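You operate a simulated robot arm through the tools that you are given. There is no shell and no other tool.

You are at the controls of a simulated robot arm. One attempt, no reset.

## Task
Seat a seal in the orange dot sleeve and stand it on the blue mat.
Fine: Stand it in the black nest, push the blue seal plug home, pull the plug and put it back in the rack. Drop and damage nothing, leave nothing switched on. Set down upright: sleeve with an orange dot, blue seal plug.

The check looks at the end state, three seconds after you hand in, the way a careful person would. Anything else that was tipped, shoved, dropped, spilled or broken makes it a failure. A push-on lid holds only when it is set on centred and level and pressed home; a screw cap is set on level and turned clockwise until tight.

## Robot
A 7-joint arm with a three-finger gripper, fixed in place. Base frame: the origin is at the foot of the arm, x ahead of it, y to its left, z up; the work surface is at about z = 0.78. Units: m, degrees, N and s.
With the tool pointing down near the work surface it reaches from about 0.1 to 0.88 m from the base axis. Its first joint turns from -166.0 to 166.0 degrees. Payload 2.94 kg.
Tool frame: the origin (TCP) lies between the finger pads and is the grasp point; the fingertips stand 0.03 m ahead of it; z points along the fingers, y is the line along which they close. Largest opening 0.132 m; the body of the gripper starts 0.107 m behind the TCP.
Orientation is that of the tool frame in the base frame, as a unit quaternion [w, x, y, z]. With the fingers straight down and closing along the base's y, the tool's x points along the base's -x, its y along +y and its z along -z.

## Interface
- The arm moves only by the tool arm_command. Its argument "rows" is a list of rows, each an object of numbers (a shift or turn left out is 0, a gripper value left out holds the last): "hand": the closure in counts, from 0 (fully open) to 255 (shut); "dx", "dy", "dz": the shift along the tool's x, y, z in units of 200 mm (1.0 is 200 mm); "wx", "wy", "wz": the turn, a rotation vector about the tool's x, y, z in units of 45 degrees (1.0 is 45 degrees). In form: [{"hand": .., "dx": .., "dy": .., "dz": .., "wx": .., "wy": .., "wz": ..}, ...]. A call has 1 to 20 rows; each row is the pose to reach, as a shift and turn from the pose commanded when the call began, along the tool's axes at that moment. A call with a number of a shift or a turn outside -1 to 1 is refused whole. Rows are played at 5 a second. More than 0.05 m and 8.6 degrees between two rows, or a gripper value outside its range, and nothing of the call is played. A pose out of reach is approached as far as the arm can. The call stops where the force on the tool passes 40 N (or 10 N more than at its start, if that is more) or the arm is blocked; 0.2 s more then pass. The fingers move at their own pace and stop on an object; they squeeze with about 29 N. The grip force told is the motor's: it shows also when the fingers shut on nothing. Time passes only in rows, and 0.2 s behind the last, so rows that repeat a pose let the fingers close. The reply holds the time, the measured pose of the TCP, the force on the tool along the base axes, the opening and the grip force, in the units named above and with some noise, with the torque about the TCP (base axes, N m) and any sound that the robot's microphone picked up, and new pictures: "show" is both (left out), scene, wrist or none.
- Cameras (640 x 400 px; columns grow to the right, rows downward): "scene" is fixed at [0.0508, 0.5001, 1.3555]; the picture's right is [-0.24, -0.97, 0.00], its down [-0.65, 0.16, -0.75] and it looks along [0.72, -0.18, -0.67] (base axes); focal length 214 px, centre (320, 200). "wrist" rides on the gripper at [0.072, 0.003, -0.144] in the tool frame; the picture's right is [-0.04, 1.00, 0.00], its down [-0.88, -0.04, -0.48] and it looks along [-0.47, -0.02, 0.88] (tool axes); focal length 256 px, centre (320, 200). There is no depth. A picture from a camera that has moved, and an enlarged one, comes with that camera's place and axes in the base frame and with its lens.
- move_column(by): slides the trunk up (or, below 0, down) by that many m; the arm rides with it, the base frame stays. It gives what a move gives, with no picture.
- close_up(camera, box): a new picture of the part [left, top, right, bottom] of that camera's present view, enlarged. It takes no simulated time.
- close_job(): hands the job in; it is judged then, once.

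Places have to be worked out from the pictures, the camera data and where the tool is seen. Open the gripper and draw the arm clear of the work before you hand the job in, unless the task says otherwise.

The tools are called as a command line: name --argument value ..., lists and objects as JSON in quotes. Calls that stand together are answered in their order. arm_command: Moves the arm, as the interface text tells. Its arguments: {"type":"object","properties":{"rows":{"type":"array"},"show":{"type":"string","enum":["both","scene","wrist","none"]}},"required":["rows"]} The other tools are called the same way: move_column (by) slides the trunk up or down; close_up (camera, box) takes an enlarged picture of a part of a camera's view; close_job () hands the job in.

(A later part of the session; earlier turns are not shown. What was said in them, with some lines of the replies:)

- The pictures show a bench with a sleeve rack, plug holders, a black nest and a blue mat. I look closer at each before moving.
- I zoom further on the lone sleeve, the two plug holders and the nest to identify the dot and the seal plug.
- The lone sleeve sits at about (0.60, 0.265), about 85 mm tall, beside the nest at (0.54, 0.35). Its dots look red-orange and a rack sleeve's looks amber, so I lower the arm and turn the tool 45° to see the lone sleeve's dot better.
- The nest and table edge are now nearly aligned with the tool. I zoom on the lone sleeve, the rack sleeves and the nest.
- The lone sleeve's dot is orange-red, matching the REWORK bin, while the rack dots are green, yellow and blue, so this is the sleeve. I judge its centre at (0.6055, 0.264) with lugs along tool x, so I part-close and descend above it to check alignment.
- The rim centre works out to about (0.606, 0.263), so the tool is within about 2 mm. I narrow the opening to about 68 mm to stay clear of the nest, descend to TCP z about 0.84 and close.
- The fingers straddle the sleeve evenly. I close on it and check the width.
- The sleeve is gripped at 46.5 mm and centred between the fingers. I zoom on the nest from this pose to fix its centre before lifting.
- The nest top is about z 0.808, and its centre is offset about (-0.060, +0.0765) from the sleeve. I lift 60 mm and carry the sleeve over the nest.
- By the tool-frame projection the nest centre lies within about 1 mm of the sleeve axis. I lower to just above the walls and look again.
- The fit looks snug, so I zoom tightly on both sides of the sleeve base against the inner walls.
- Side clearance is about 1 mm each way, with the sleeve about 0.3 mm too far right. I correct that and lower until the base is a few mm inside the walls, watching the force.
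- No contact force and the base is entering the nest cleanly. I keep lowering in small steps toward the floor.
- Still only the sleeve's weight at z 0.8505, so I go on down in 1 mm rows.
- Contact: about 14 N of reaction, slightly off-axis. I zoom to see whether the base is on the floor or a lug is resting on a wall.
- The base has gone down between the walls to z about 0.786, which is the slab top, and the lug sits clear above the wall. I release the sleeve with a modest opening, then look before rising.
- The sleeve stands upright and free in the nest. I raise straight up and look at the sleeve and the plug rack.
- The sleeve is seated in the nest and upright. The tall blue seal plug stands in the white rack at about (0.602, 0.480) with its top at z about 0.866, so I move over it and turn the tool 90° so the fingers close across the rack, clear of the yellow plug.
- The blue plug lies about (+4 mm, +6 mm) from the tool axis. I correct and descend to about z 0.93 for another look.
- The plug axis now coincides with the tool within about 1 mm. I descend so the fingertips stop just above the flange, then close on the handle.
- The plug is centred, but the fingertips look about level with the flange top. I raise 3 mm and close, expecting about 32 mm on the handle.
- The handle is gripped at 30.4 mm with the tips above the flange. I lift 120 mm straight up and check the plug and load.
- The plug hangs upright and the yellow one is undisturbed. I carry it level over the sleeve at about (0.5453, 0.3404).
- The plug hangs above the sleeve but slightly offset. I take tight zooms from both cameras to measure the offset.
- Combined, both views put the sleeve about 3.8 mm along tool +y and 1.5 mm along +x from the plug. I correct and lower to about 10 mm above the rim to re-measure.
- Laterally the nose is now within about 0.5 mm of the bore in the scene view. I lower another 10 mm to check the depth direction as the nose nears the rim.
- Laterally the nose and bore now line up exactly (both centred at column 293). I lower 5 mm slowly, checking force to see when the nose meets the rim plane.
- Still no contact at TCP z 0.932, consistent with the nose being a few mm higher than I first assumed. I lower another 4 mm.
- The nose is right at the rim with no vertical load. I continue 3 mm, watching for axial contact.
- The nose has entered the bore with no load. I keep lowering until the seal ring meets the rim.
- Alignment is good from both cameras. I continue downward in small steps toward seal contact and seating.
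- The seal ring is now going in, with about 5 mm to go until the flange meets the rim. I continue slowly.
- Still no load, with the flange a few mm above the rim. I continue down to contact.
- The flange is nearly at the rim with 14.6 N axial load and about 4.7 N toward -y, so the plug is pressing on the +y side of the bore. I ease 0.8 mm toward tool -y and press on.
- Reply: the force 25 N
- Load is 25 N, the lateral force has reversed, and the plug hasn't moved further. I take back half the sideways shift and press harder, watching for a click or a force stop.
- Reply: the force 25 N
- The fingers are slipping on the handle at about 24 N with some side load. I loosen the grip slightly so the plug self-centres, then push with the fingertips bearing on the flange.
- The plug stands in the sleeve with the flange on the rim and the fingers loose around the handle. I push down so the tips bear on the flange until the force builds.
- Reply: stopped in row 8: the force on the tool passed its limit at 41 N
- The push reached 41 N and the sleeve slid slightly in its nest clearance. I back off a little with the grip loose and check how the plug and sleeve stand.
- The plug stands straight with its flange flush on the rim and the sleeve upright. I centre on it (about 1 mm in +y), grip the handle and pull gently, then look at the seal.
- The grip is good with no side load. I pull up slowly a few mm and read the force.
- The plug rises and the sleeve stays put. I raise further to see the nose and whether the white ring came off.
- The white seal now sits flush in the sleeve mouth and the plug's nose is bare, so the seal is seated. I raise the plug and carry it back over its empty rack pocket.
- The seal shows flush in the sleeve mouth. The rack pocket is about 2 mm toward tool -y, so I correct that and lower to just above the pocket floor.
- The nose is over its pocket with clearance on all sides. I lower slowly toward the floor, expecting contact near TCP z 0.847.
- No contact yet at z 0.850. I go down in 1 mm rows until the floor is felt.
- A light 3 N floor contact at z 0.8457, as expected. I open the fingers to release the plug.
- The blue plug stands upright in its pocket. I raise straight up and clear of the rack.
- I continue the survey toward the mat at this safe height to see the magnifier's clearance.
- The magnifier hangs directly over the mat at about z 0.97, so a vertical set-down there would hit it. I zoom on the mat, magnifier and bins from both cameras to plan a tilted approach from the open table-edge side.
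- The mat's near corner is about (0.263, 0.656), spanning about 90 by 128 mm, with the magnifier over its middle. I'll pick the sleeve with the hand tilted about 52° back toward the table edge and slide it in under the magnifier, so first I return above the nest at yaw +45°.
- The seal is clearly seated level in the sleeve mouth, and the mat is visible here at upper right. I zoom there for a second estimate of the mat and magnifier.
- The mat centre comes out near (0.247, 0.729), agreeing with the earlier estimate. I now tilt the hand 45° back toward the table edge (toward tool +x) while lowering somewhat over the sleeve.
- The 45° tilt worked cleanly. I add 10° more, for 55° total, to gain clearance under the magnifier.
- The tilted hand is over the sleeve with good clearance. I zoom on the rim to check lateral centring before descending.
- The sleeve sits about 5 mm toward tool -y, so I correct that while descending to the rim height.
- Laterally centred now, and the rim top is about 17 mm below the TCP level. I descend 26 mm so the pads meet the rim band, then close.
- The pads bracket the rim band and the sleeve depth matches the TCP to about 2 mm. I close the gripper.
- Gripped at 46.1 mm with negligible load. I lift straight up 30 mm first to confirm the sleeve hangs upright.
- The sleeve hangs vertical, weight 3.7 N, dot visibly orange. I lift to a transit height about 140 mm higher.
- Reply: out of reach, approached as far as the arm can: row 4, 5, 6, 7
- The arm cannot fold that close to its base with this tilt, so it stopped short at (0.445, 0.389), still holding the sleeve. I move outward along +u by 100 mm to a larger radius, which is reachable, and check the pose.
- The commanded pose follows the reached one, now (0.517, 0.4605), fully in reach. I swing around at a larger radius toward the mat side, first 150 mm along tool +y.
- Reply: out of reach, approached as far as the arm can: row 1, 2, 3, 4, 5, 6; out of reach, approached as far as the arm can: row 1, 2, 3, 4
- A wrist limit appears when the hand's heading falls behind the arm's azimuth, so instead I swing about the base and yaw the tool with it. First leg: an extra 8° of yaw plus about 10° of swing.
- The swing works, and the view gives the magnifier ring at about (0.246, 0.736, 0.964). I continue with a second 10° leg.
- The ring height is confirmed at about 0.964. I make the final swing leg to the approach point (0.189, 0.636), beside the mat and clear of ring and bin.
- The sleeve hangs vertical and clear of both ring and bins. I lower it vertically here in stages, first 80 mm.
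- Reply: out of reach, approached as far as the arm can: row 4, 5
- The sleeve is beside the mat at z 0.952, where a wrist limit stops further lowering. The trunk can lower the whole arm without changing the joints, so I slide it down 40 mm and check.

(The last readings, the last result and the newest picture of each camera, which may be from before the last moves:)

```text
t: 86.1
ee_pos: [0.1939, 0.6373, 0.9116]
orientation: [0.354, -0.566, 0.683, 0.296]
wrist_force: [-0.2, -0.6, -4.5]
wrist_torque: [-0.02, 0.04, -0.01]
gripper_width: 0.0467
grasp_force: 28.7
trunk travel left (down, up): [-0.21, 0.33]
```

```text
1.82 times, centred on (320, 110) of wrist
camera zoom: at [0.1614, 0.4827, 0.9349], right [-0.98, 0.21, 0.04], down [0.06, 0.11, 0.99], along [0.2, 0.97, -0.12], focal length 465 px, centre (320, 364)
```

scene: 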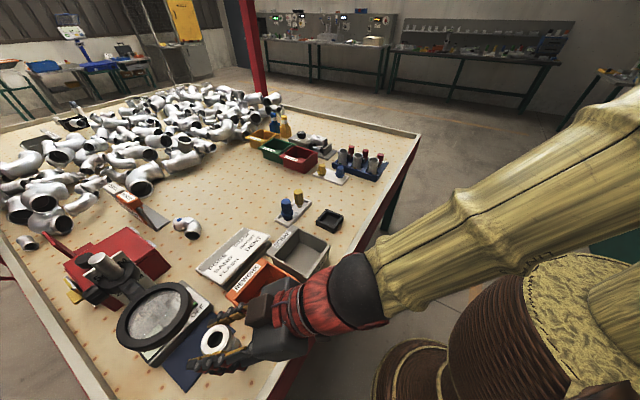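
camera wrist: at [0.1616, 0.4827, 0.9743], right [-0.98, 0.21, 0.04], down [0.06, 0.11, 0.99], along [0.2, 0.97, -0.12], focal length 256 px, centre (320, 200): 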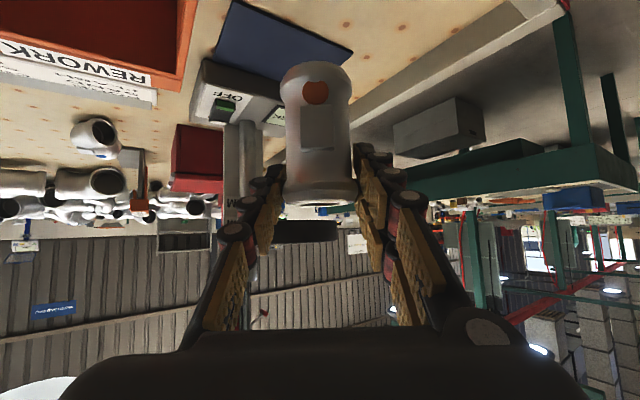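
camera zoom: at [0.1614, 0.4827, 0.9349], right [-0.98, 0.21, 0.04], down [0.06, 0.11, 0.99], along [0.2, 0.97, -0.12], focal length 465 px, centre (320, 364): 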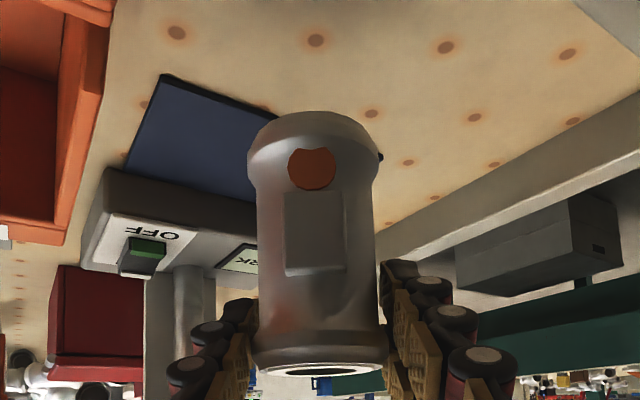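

The trunk slide works smoothly, and A now reads (0.263, 0.654) and B (0.174, 0.745). I lower another 40 mm, leaving the sleeve base about 18 mm above the table.

move_column --by -0.04

close_up --camera "scene" --box '[100, 230, 320, 400]'

close_up --camera "wrist" --box '[180, 0, 460, 220]'

```text
t: 87.0
ee_pos: [0.1945, 0.6371, 0.8719]
orientation: [0.353, -0.566, 0.683, 0.296]
wrist_force: [-0.1, -0.6, -3.6]
wrist_torque: [-0.05, 0.0, 0.03]
gripper_width: 0.0465
grasp_force: 28.8
trunk travel left (down, up): [-0.17, 0.37]
```

```text
2.35 times, centred on (210, 315) of scene
camera zoom: at [0.0508, 0.5001, 1.3555], right [-0.24, -0.97, 0.0], down [-0.65, 0.16, -0.75], along [0.72, -0.18, -0.67], focal length 505 px, centre (579, -71)
```

zoom: 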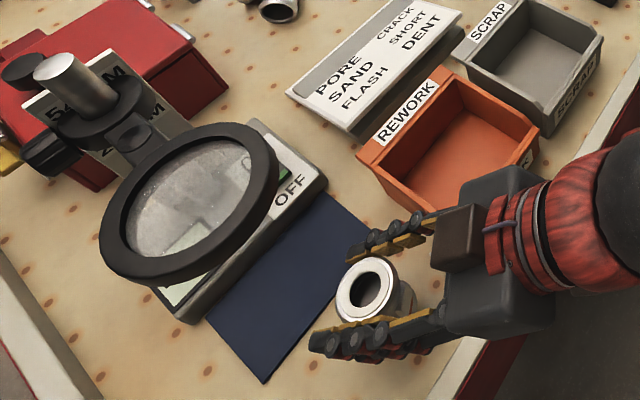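

```text
1.82 times, centred on (320, 110) of wrist
camera zoom: at [0.1614, 0.4828, 0.8949], right [-0.98, 0.21, 0.04], down [0.06, 0.11, 0.99], along [0.2, 0.97, -0.12], focal length 465 px, centre (320, 364)
```

zoom: 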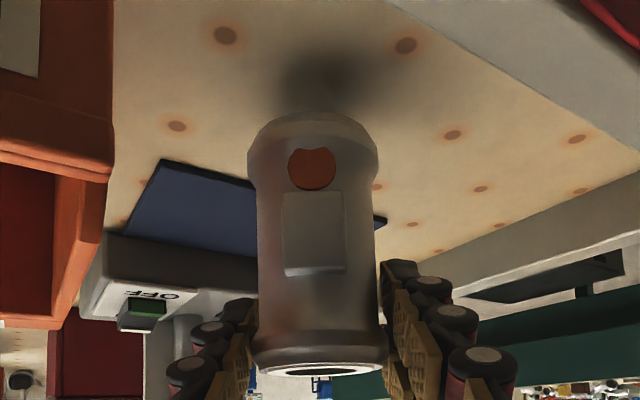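

The sleeve base is about 18 mm above the table with the mat just beyond. I slide it half way toward the target (0.243, 0.715), keeping height.

arm_command --rows '[{"dx": -0.041, "dy": -0.028, "dz": 0.058}, {"dx": -0.082, "dy": -0.056, "dz": 0.117}, {"dx": -0.123, "dy": -0.084, "dz": 0.175}, {"dx": -0.123, "dy": -0.084, "dz": 0.175}]'

close_up --camera "scene" --box '[100, 230, 320, 400]'

close_up --camera "wrist" --box '[180, 0, 460, 220]'

```text
t: 88.0
ee_pos: [0.2184, 0.6778, 0.8712]
orientation: [0.353, -0.566, 0.684, 0.296]
wrist_force: [-0.1, 0.2, -3.2]
wrist_torque: [0.0, 0.0, -0.01]
gripper_width: 0.0466
grasp_force: 29.6
trunk travel left (down, up): [-0.17, 0.37]
camera wrist: at [0.1854, 0.5224, 0.8952], right [-0.98, 0.21, 0.04], down [0.06, 0.11, 0.99], along [0.2, 0.97, -0.12], focal length 256 px, centre (320, 200)
```

scene: 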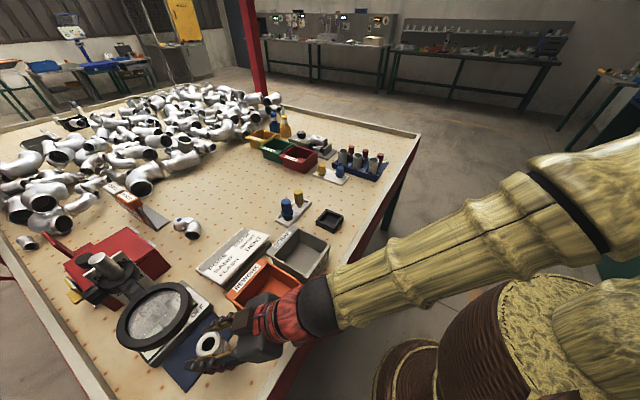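
wrist: 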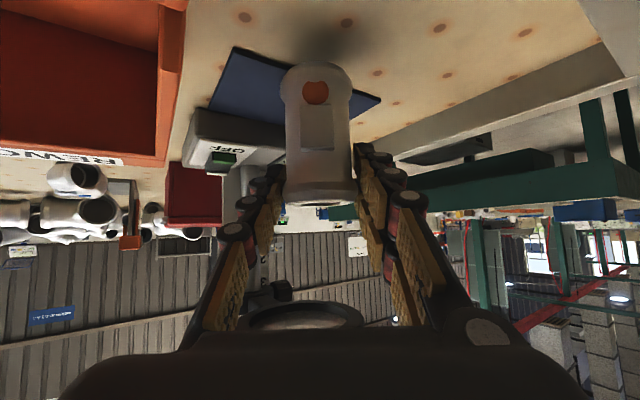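

```text
2.35 times, centred on (210, 315) of scene
camera zoom: at [0.0508, 0.5001, 1.3555], right [-0.24, -0.97, 0.0], down [-0.65, 0.16, -0.75], along [0.72, -0.18, -0.67], focal length 505 px, centre (579, -71)
```

zoom: 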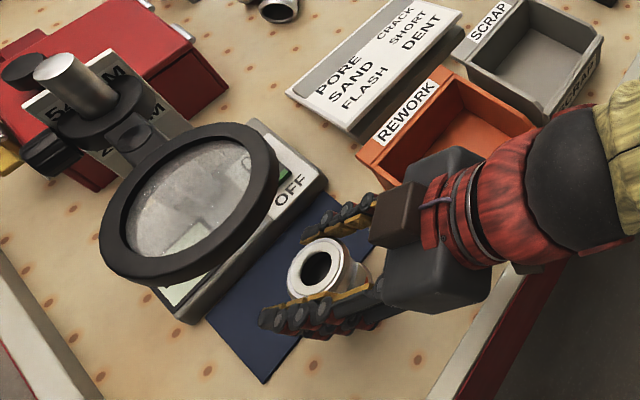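

```text
1.82 times, centred on (320, 110) of wrist
camera zoom: at [0.1854, 0.5224, 0.8952], right [-0.98, 0.21, 0.04], down [0.06, 0.11, 0.99], along [0.2, 0.97, -0.12], focal length 465 px, centre (320, 364)
```

zoom: 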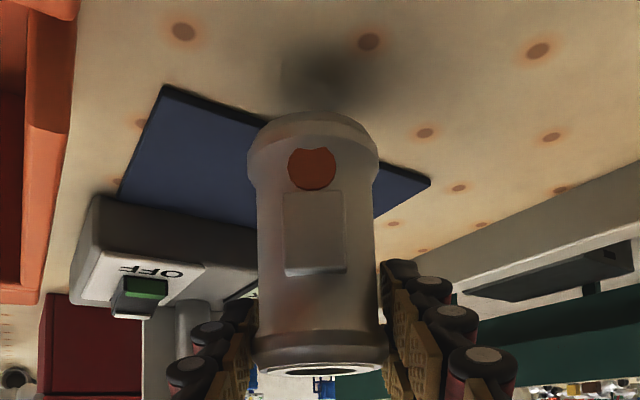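

Clearances look fine: ring well above, bin to the side. I complete the slide to the target over the mat.

arm_command --rows '[{"dx": -0.041, "dy": -0.028, "dz": 0.058}, {"dx": -0.082, "dy": -0.056, "dz": 0.117}, {"dx": -0.121, "dy": -0.084, "dz": 0.17}, {"dx": -0.121, "dy": -0.084, "dz": 0.17}]'

close_up --camera "scene" --box '[100, 230, 320, 400]'

close_up --camera "wrist" --box '[180, 0, 460, 220]'

```text
t: 89.0
ee_pos: [0.2427, 0.7135, 0.871]
orientation: [0.353, -0.566, 0.684, 0.296]
wrist_force: [-0.6, -0.5, -4.9]
wrist_torque: [0.05, 0.02, 0.01]
gripper_width: 0.0463
grasp_force: 29.2
trunk travel left (down, up): [-0.17, 0.37]
camera wrist: at [0.2104, 0.5598, 0.8942], right [-0.98, 0.21, 0.04], down [0.06, 0.11, 0.99], along [0.2, 0.97, -0.12], focal length 256 px, centre (320, 200)
```

scene: 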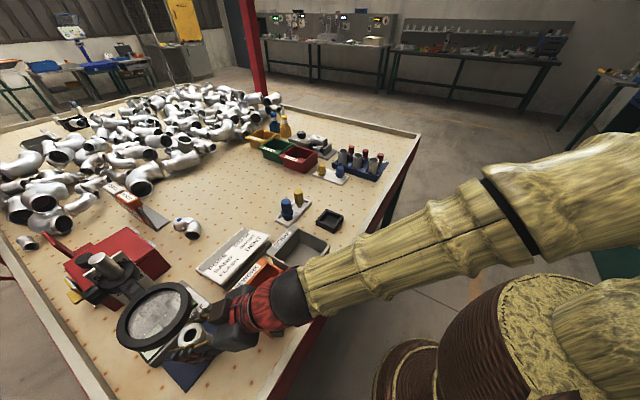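
wrist: 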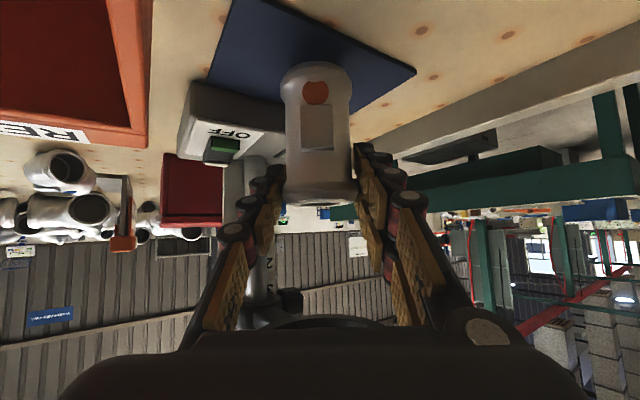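

```text
2.35 times, centred on (210, 315) of scene
camera zoom: at [0.0508, 0.5001, 1.3555], right [-0.24, -0.97, 0.0], down [-0.65, 0.16, -0.75], along [0.72, -0.18, -0.67], focal length 505 px, centre (579, -71)
```

zoom: 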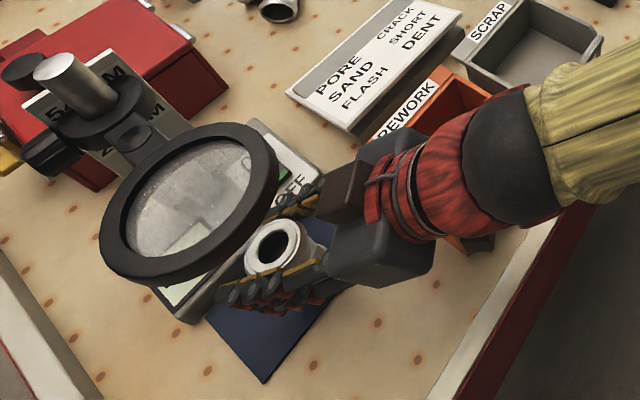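

```text
1.82 times, centred on (320, 110) of wrist
camera zoom: at [0.2104, 0.5598, 0.8942], right [-0.98, 0.21, 0.04], down [0.06, 0.11, 0.99], along [0.2, 0.97, -0.12], focal length 465 px, centre (320, 364)
```

zoom: 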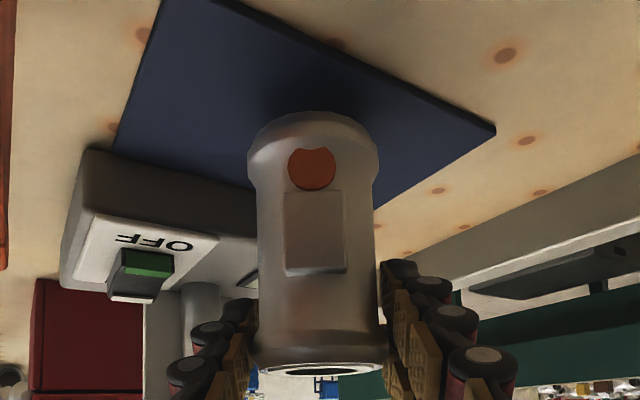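

The sleeve is over the mat with its shadow well inside the edges. I nudge it about 8 mm further in from the near edge, keeping clear of the ring.

arm_command --rows '[{"dx": -0.01, "dy": -0.012, "dz": 0.014}, {"dx": -0.019, "dy": -0.023, "dz": 0.027}, {"dx": -0.019, "dy": -0.023, "dz": 0.027}]' --show "none"

move_column --by -0.01

close_up --camera "wrist" --box '[180, 0, 460, 220]'

close_up --camera "scene" --box '[120, 270, 280, 390]'

```text
t: 89.8
ee_pos: [0.2496, 0.7204, 0.8714]
orientation: [0.352, -0.567, 0.684, 0.296]
wrist_force: [-0.2, 0.3, -3.3]
wrist_torque: [-0.03, 0.04, -0.02]
gripper_width: 0.0466
grasp_force: 29.0
trunk travel left (down, up): [-0.17, 0.37]
```

```text
t: 90.3
ee_pos: [0.2504, 0.7197, 0.8622]
orientation: [0.354, -0.566, 0.684, 0.296]
wrist_force: [-0.1, 0.4, -4.9]
wrist_torque: [-0.02, 0.02, -0.01]
gripper_width: 0.0466
grasp_force: 29.2
trunk travel left (down, up): [-0.16, 0.38]
```

```text
1.82 times, centred on (320, 110) of wrist
camera zoom: at [0.2158, 0.5654, 0.8849], right [-0.98, 0.21, 0.04], down [0.06, 0.11, 0.99], along [0.2, 0.97, -0.12], focal length 465 px, centre (320, 364)
```

zoom: 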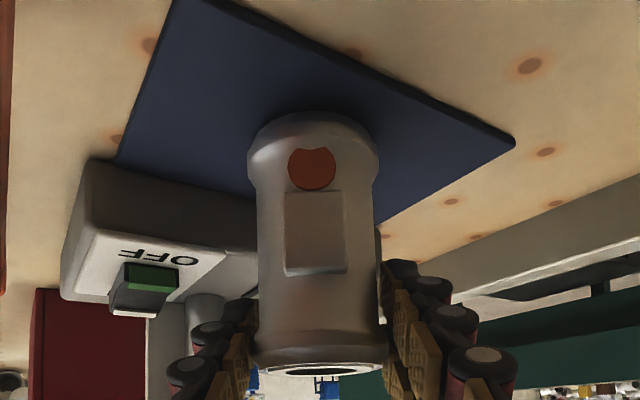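

```text
3.33 times, centred on (200, 330) of scene
camera zoom: at [0.0508, 0.5001, 1.3555], right [-0.24, -0.97, 0.0], down [-0.65, 0.16, -0.75], along [0.72, -0.18, -0.67], focal length 715 px, centre (720, -233)
```

zoom: 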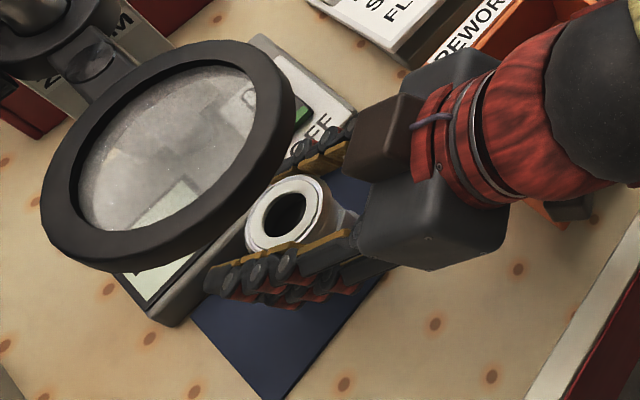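

The base is about 6 mm above the mat, well inside its edges. I lower with small trunk steps and watch the vertical force.

move_column --by -0.004

```text
t: 90.9
ee_pos: [0.2487, 0.7197, 0.8587]
orientation: [0.355, -0.566, 0.683, 0.297]
wrist_force: [-1.1, -3.0, 2.6]
wrist_torque: [-0.1, -0.01, -0.03]
gripper_width: 0.0465
grasp_force: 29.0
trunk travel left (down, up): [-0.156, 0.384]
```

Contact with the mat: the weight is carried with about 6 N reaction. I look to confirm it stands flat before releasing.

close_up --camera "wrist" --box '[180, 0, 460, 220]'

close_up --camera "wrist" --box '[270, 50, 370, 110]'

```text
1.82 times, centred on (320, 110) of wrist
camera zoom: at [0.2158, 0.5654, 0.8821], right [-0.98, 0.21, 0.04], down [0.06, 0.1, 0.99], along [0.2, 0.97, -0.12], focal length 465 px, centre (320, 364)
```

zoom: 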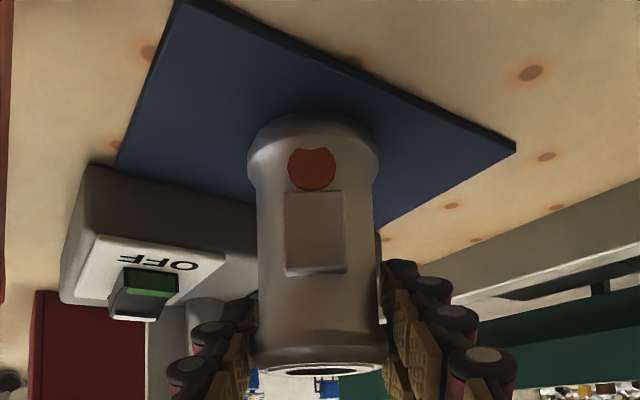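

```text
6.40 times, centred on (320, 80) of wrist
camera zoom: at [0.2158, 0.5654, 0.8821], right [-0.98, 0.21, 0.04], down [0.06, 0.1, 0.99], along [0.2, 0.97, -0.12], focal length 1638 px, centre (320, 968)
```

zoom: 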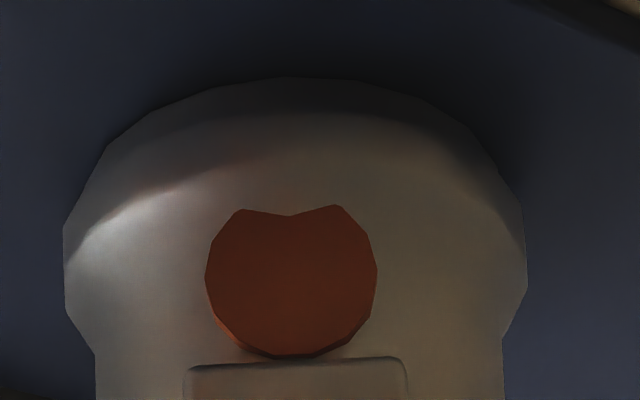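

The base rests on the mat, the orange dot is clear, and no part is over an edge. I release gently with a small opening.

arm_command --rows '[{"hand": 160}, {"hand": 155}, {"hand": 150}, {"hand": 140}, {"hand": 130}, {"hand": 130}]'

close_up --camera "wrist" --box '[180, 0, 460, 220]'

close_up --camera "scene" --box '[120, 270, 280, 390]'

```text
t: 92.3
ee_pos: [0.2496, 0.7198, 0.8566]
orientation: [0.354, -0.566, 0.684, 0.296]
wrist_force: [0.0, 0.4, -0.4]
wrist_torque: [-0.03, 0.0, 0.01]
gripper_width: 0.0646
grasp_force: 0.1
trunk travel left (down, up): [-0.156, 0.384]
camera wrist: at [0.2158, 0.5653, 0.8809], right [-0.98, 0.21, 0.04], down [0.06, 0.11, 0.99], along [0.2, 0.97, -0.12], focal length 256 px, centre (320, 200)
```

scene: 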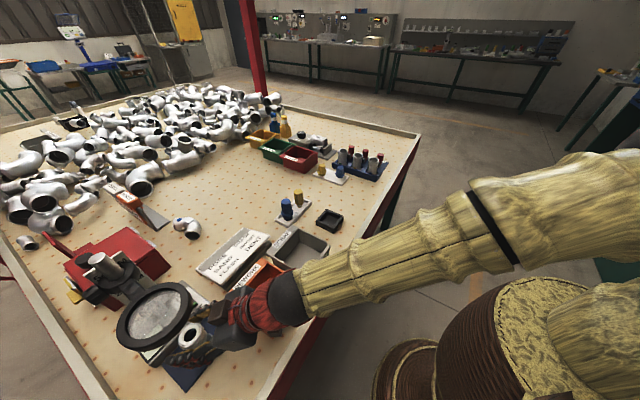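
wrist: 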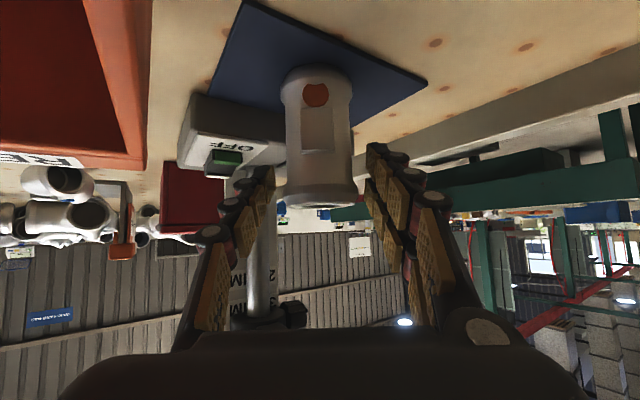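

```text
1.82 times, centred on (320, 110) of wrist
camera zoom: at [0.2158, 0.5653, 0.8809], right [-0.98, 0.21, 0.04], down [0.06, 0.11, 0.99], along [0.2, 0.97, -0.12], focal length 465 px, centre (320, 364)
```

zoom: 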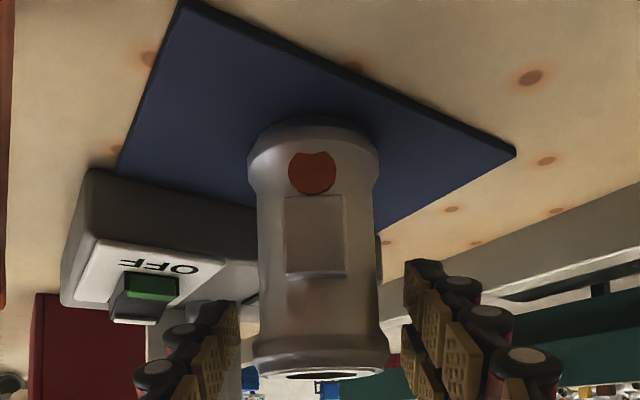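

```text
3.33 times, centred on (200, 330) of scene
camera zoom: at [0.0508, 0.5001, 1.3555], right [-0.24, -0.97, 0.0], down [-0.65, 0.16, -0.75], along [0.72, -0.18, -0.67], focal length 715 px, centre (720, -233)
```

zoom: 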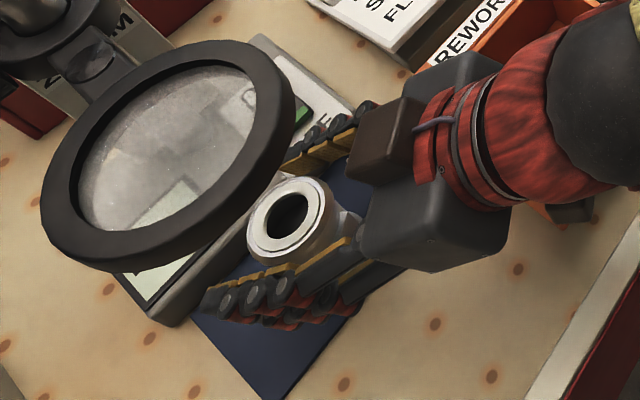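

The sleeve stands level on its own on the mat, free of the fingers. I withdraw straight back along the finger axis (tool -z), which sweeps no new space near ring, sleeve or bin.

arm_command --rows '[{"dz": -0.05}, {"dz": -0.1}, {"dz": -0.2}, {"dz": -0.3}, {"dz": -0.4}, {"dz": -0.5}, {"dz": -0.5}]'

close_up --camera "wrist" --box '[200, 60, 440, 260]'

close_up --camera "scene" --box '[120, 270, 280, 390]'

```text
t: 93.9
ee_pos: [0.2349, 0.6391, 0.9155]
orientation: [0.354, -0.566, 0.683, 0.296]
wrist_force: [-0.6, -0.4, 0.9]
wrist_torque: [0.01, -0.01, -0.02]
gripper_width: 0.0649
grasp_force: 0.1
trunk travel left (down, up): [-0.156, 0.384]
camera wrist: at [0.2006, 0.484, 0.9389], right [-0.98, 0.21, 0.04], down [0.06, 0.11, 0.99], along [0.2, 0.97, -0.12], focal length 256 px, centre (320, 200)
```

scene: 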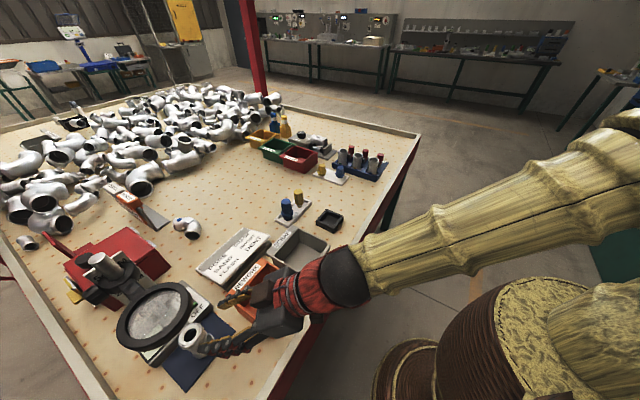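
wrist: 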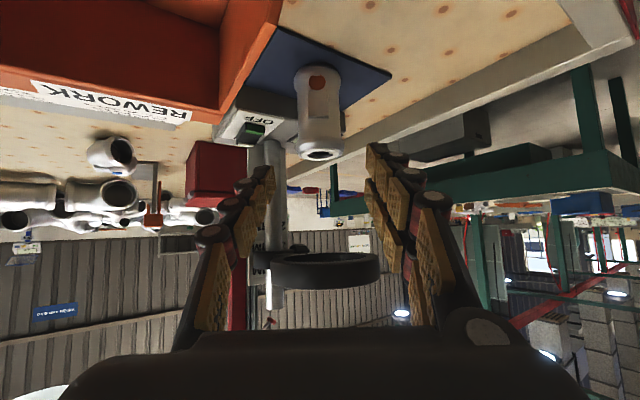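

```text
2.00 times, centred on (320, 160) of wrist
camera zoom: at [0.2006, 0.484, 0.9389], right [-0.98, 0.21, 0.04], down [0.06, 0.11, 0.99], along [0.2, 0.97, -0.12], focal length 512 px, centre (320, 280)
```

zoom: 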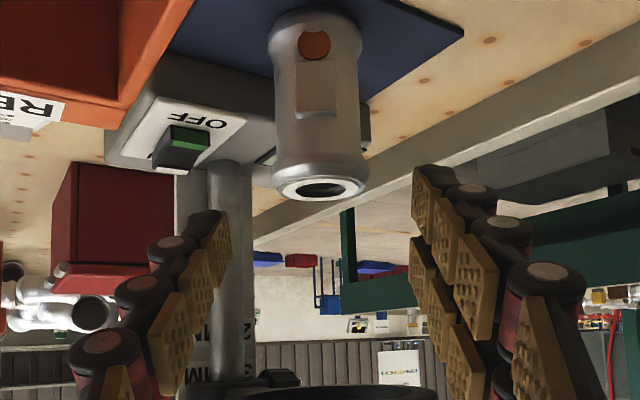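

```text
3.33 times, centred on (200, 330) of scene
camera zoom: at [0.0508, 0.5001, 1.3555], right [-0.24, -0.97, 0.0], down [-0.65, 0.16, -0.75], along [0.72, -0.18, -0.67], focal length 715 px, centre (720, -233)
```

zoom: 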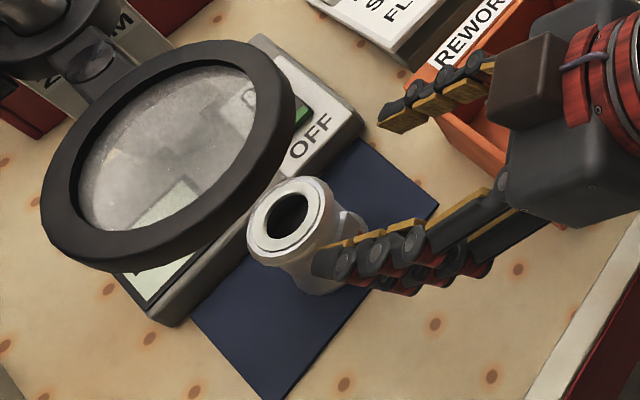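

The fingers are clear and the sleeve stands on the mat undisturbed. I back off a little further, then raise the trunk to clear bins and magnifier.

arm_command --rows '[{"dz": -0.1}, {"dz": -0.2}, {"dz": -0.2}]' --show "none"

move_column --by 0.15

close_up --camera "scene" --box '[60, 200, 320, 400]'

```text
t: 94.7
ee_pos: [0.229, 0.6064, 0.9391]
orientation: [0.354, -0.566, 0.684, 0.295]
wrist_force: [-1.1, -0.4, 0.0]
wrist_torque: [-0.01, 0.02, 0.0]
gripper_width: 0.0647
grasp_force: 0.0
trunk travel left (down, up): [-0.156, 0.384]
```

```text
t: 96.4
ee_pos: [0.2285, 0.6065, 1.0877]
orientation: [0.353, -0.566, 0.684, 0.295]
wrist_force: [-0.5, -0.3, 0.0]
wrist_torque: [0.0, 0.0, 0.0]
gripper_width: 0.0649
grasp_force: 0.1
trunk travel left (down, up): [-0.306, 0.234]
```

```text
2.00 times, centred on (190, 300) of scene
camera zoom: at [0.0508, 0.5001, 1.3555], right [-0.24, -0.97, 0.0], down [-0.65, 0.16, -0.75], along [0.72, -0.18, -0.67], focal length 429 px, centre (580, 0)
```

zoom: 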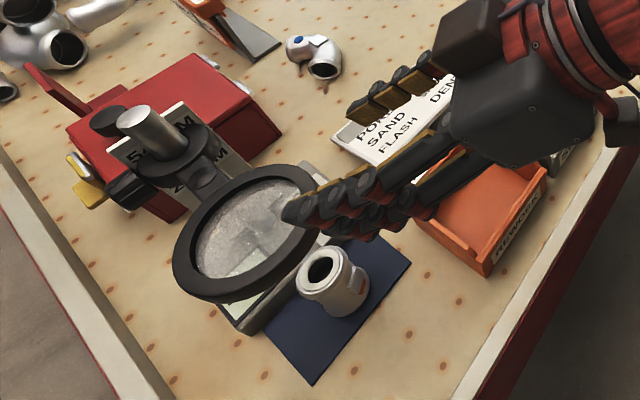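

The sleeve stands upright on the mat with its seal in place. I open the gripper fully, swing back away from the magnifier and raise further.

arm_command --rows '[{"hand": 0, "dy": -0.15, "wx": 0.034, "wz": 0.024}, {"dy": -0.3, "wx": 0.068, "wz": 0.048}, {"dy": -0.45, "wx": 0.102, "wz": 0.072}, {"dy": -0.6, "wx": 0.136, "wz": 0.095}, {"dy": -0.6, "wx": 0.136, "wz": 0.095}]' --show "none"

move_column --by 0.15

arm_command --rows '[{"dy": 0.0}]'

close_up --camera "scene" --box '[100, 230, 300, 400]'

close_up --camera "scene" --box '[230, 110, 410, 260]'

```text
t: 97.6
ee_pos: [0.3451, 0.5851, 1.0872]
orientation: [0.371, -0.521, 0.719, 0.272]
wrist_force: [0.2, 0.8, -0.3]
wrist_torque: [0.01, 0.02, -0.01]
gripper_width: 0.1319
grasp_force: 0.0
trunk travel left (down, up): [-0.306, 0.234]
```

```text
t: 99.4
ee_pos: [0.3464, 0.5834, 1.2361]
orientation: [0.371, -0.521, 0.719, 0.272]
wrist_force: [-0.2, -0.1, -1.1]
wrist_torque: [-0.02, 0.01, 0.04]
gripper_width: 0.132
grasp_force: 0.1
trunk travel left (down, up): [-0.456, 0.084]
```

```text
t: 99.8
ee_pos: [0.3452, 0.5847, 1.2377]
orientation: [0.372, -0.521, 0.719, 0.272]
wrist_force: [-0.3, 0.0, 0.8]
wrist_torque: [0.0, -0.02, -0.04]
gripper_width: 0.1321
grasp_force: 0.1
trunk travel left (down, up): [-0.456, 0.084]
camera wrist: at [0.2927, 0.4357, 1.2606], right [-0.94, 0.33, 0.04], down [0.08, 0.1, 0.99], along [0.33, 0.94, -0.12], focal length 256 px, centre (320, 200)
```

scene: 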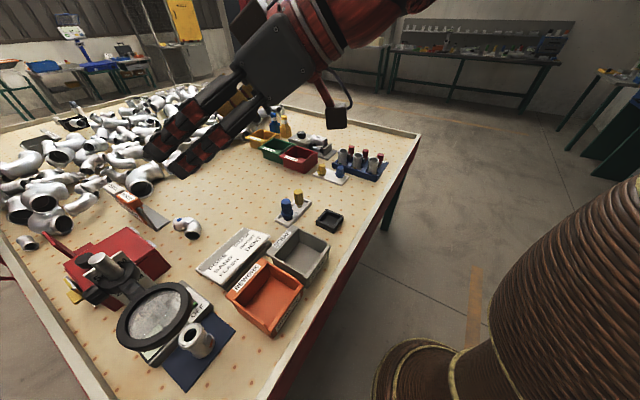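
wrist: 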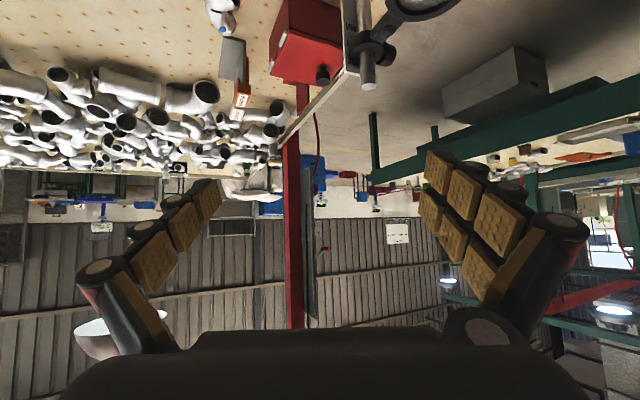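

```text
2.35 times, centred on (200, 315) of scene
camera zoom: at [0.0508, 0.5001, 1.3555], right [-0.24, -0.97, 0.0], down [-0.65, 0.16, -0.75], along [0.72, -0.18, -0.67], focal length 505 px, centre (602, -71)
```

zoom: 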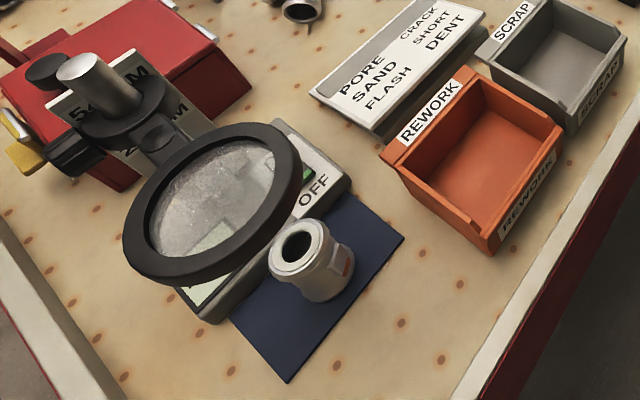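

```text
2.67 times, centred on (320, 185) of scene
camera zoom: at [0.0508, 0.5001, 1.3555], right [-0.24, -0.97, 0.0], down [-0.65, 0.16, -0.75], along [0.72, -0.18, -0.67], focal length 572 px, centre (320, 240)
```

zoom: 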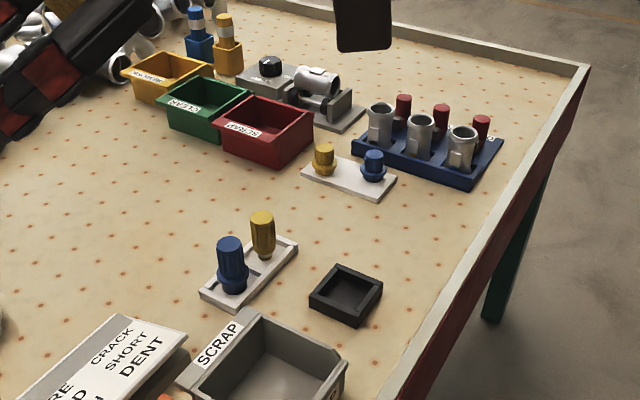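

The bench is in order: the blue plug is back in the rack, the nest is empty and the switch is still off. One last close look at the sleeve before handing in.

close_up --camera "scene" --box '[165, 305, 245, 385]'

close_up --camera "scene" --box '[275, 180, 345, 235]'

```text
5.00 times, centred on (205, 345) of scene
camera zoom: at [0.0508, 0.5001, 1.3555], right [-0.24, -0.97, 0.0], down [-0.65, 0.16, -0.75], along [0.72, -0.18, -0.67], focal length 1072 px, centre (895, -525)
```

zoom: 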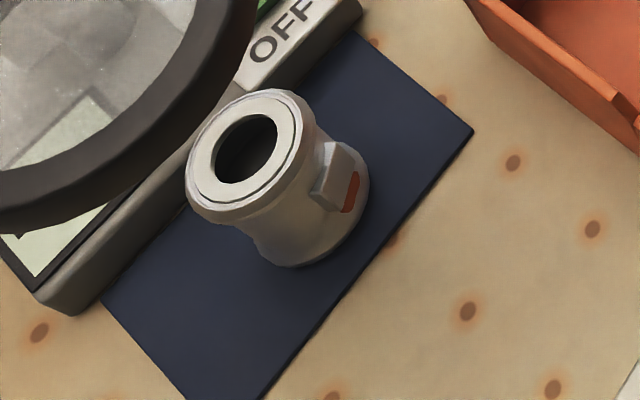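

```text
7.27 times, centred on (310, 208) of scene
camera zoom: at [0.0508, 0.5001, 1.3555], right [-0.24, -0.97, 0.0], down [-0.65, 0.16, -0.75], along [0.72, -0.18, -0.67], focal length 1560 px, centre (393, 146)
```

zoom: 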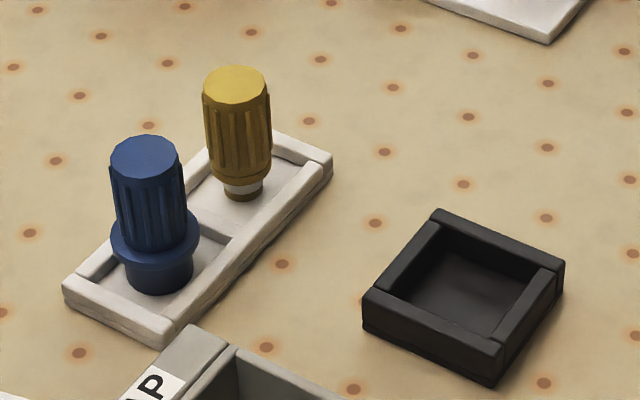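

The sleeve stands wholly on the blue mat with the seal flush in its mouth. The blue plug is upright in the rack, the gripper is open and the arm is clear, so I hand the job in.

close_job

```text
The job is handed in.
```

The orange-dot sleeve is standing on the blue mat with the white seal seated flush in its mouth. The blue seal plug is back upright in its rack pocket. I've handed the job in, and no result has come back yet.

- **Sleeve choice:** I took the loose sleeve beside the nest. Its dot matches the orange REWORK bin, while the three in the clamp rack have green, yellow and blue dots.
- **Seal:** I stood the sleeve in the black nest and pushed the plug home until the arm stopped at its 41 N limit. When I pulled the plug, the seal stayed in the sleeve and the plug's nose was bare. No click was picked up, so I judged the seating from the pictures.
- **During the push:** the sleeve slid about 2 mm inside the nest. The nest itself did not move in the pictures.
- **Mat:** a magnifier hangs over it, so I set the sleeve down with the hand tilted in under it. By the camera estimates the whole base is on the mat.
- **Everything else:** in the final pictures the yellow plug, bins and magnifier look undisturbed, and the lamp switch still reads OFF. I never touched it. The gripper is open and the arm is raised clear.
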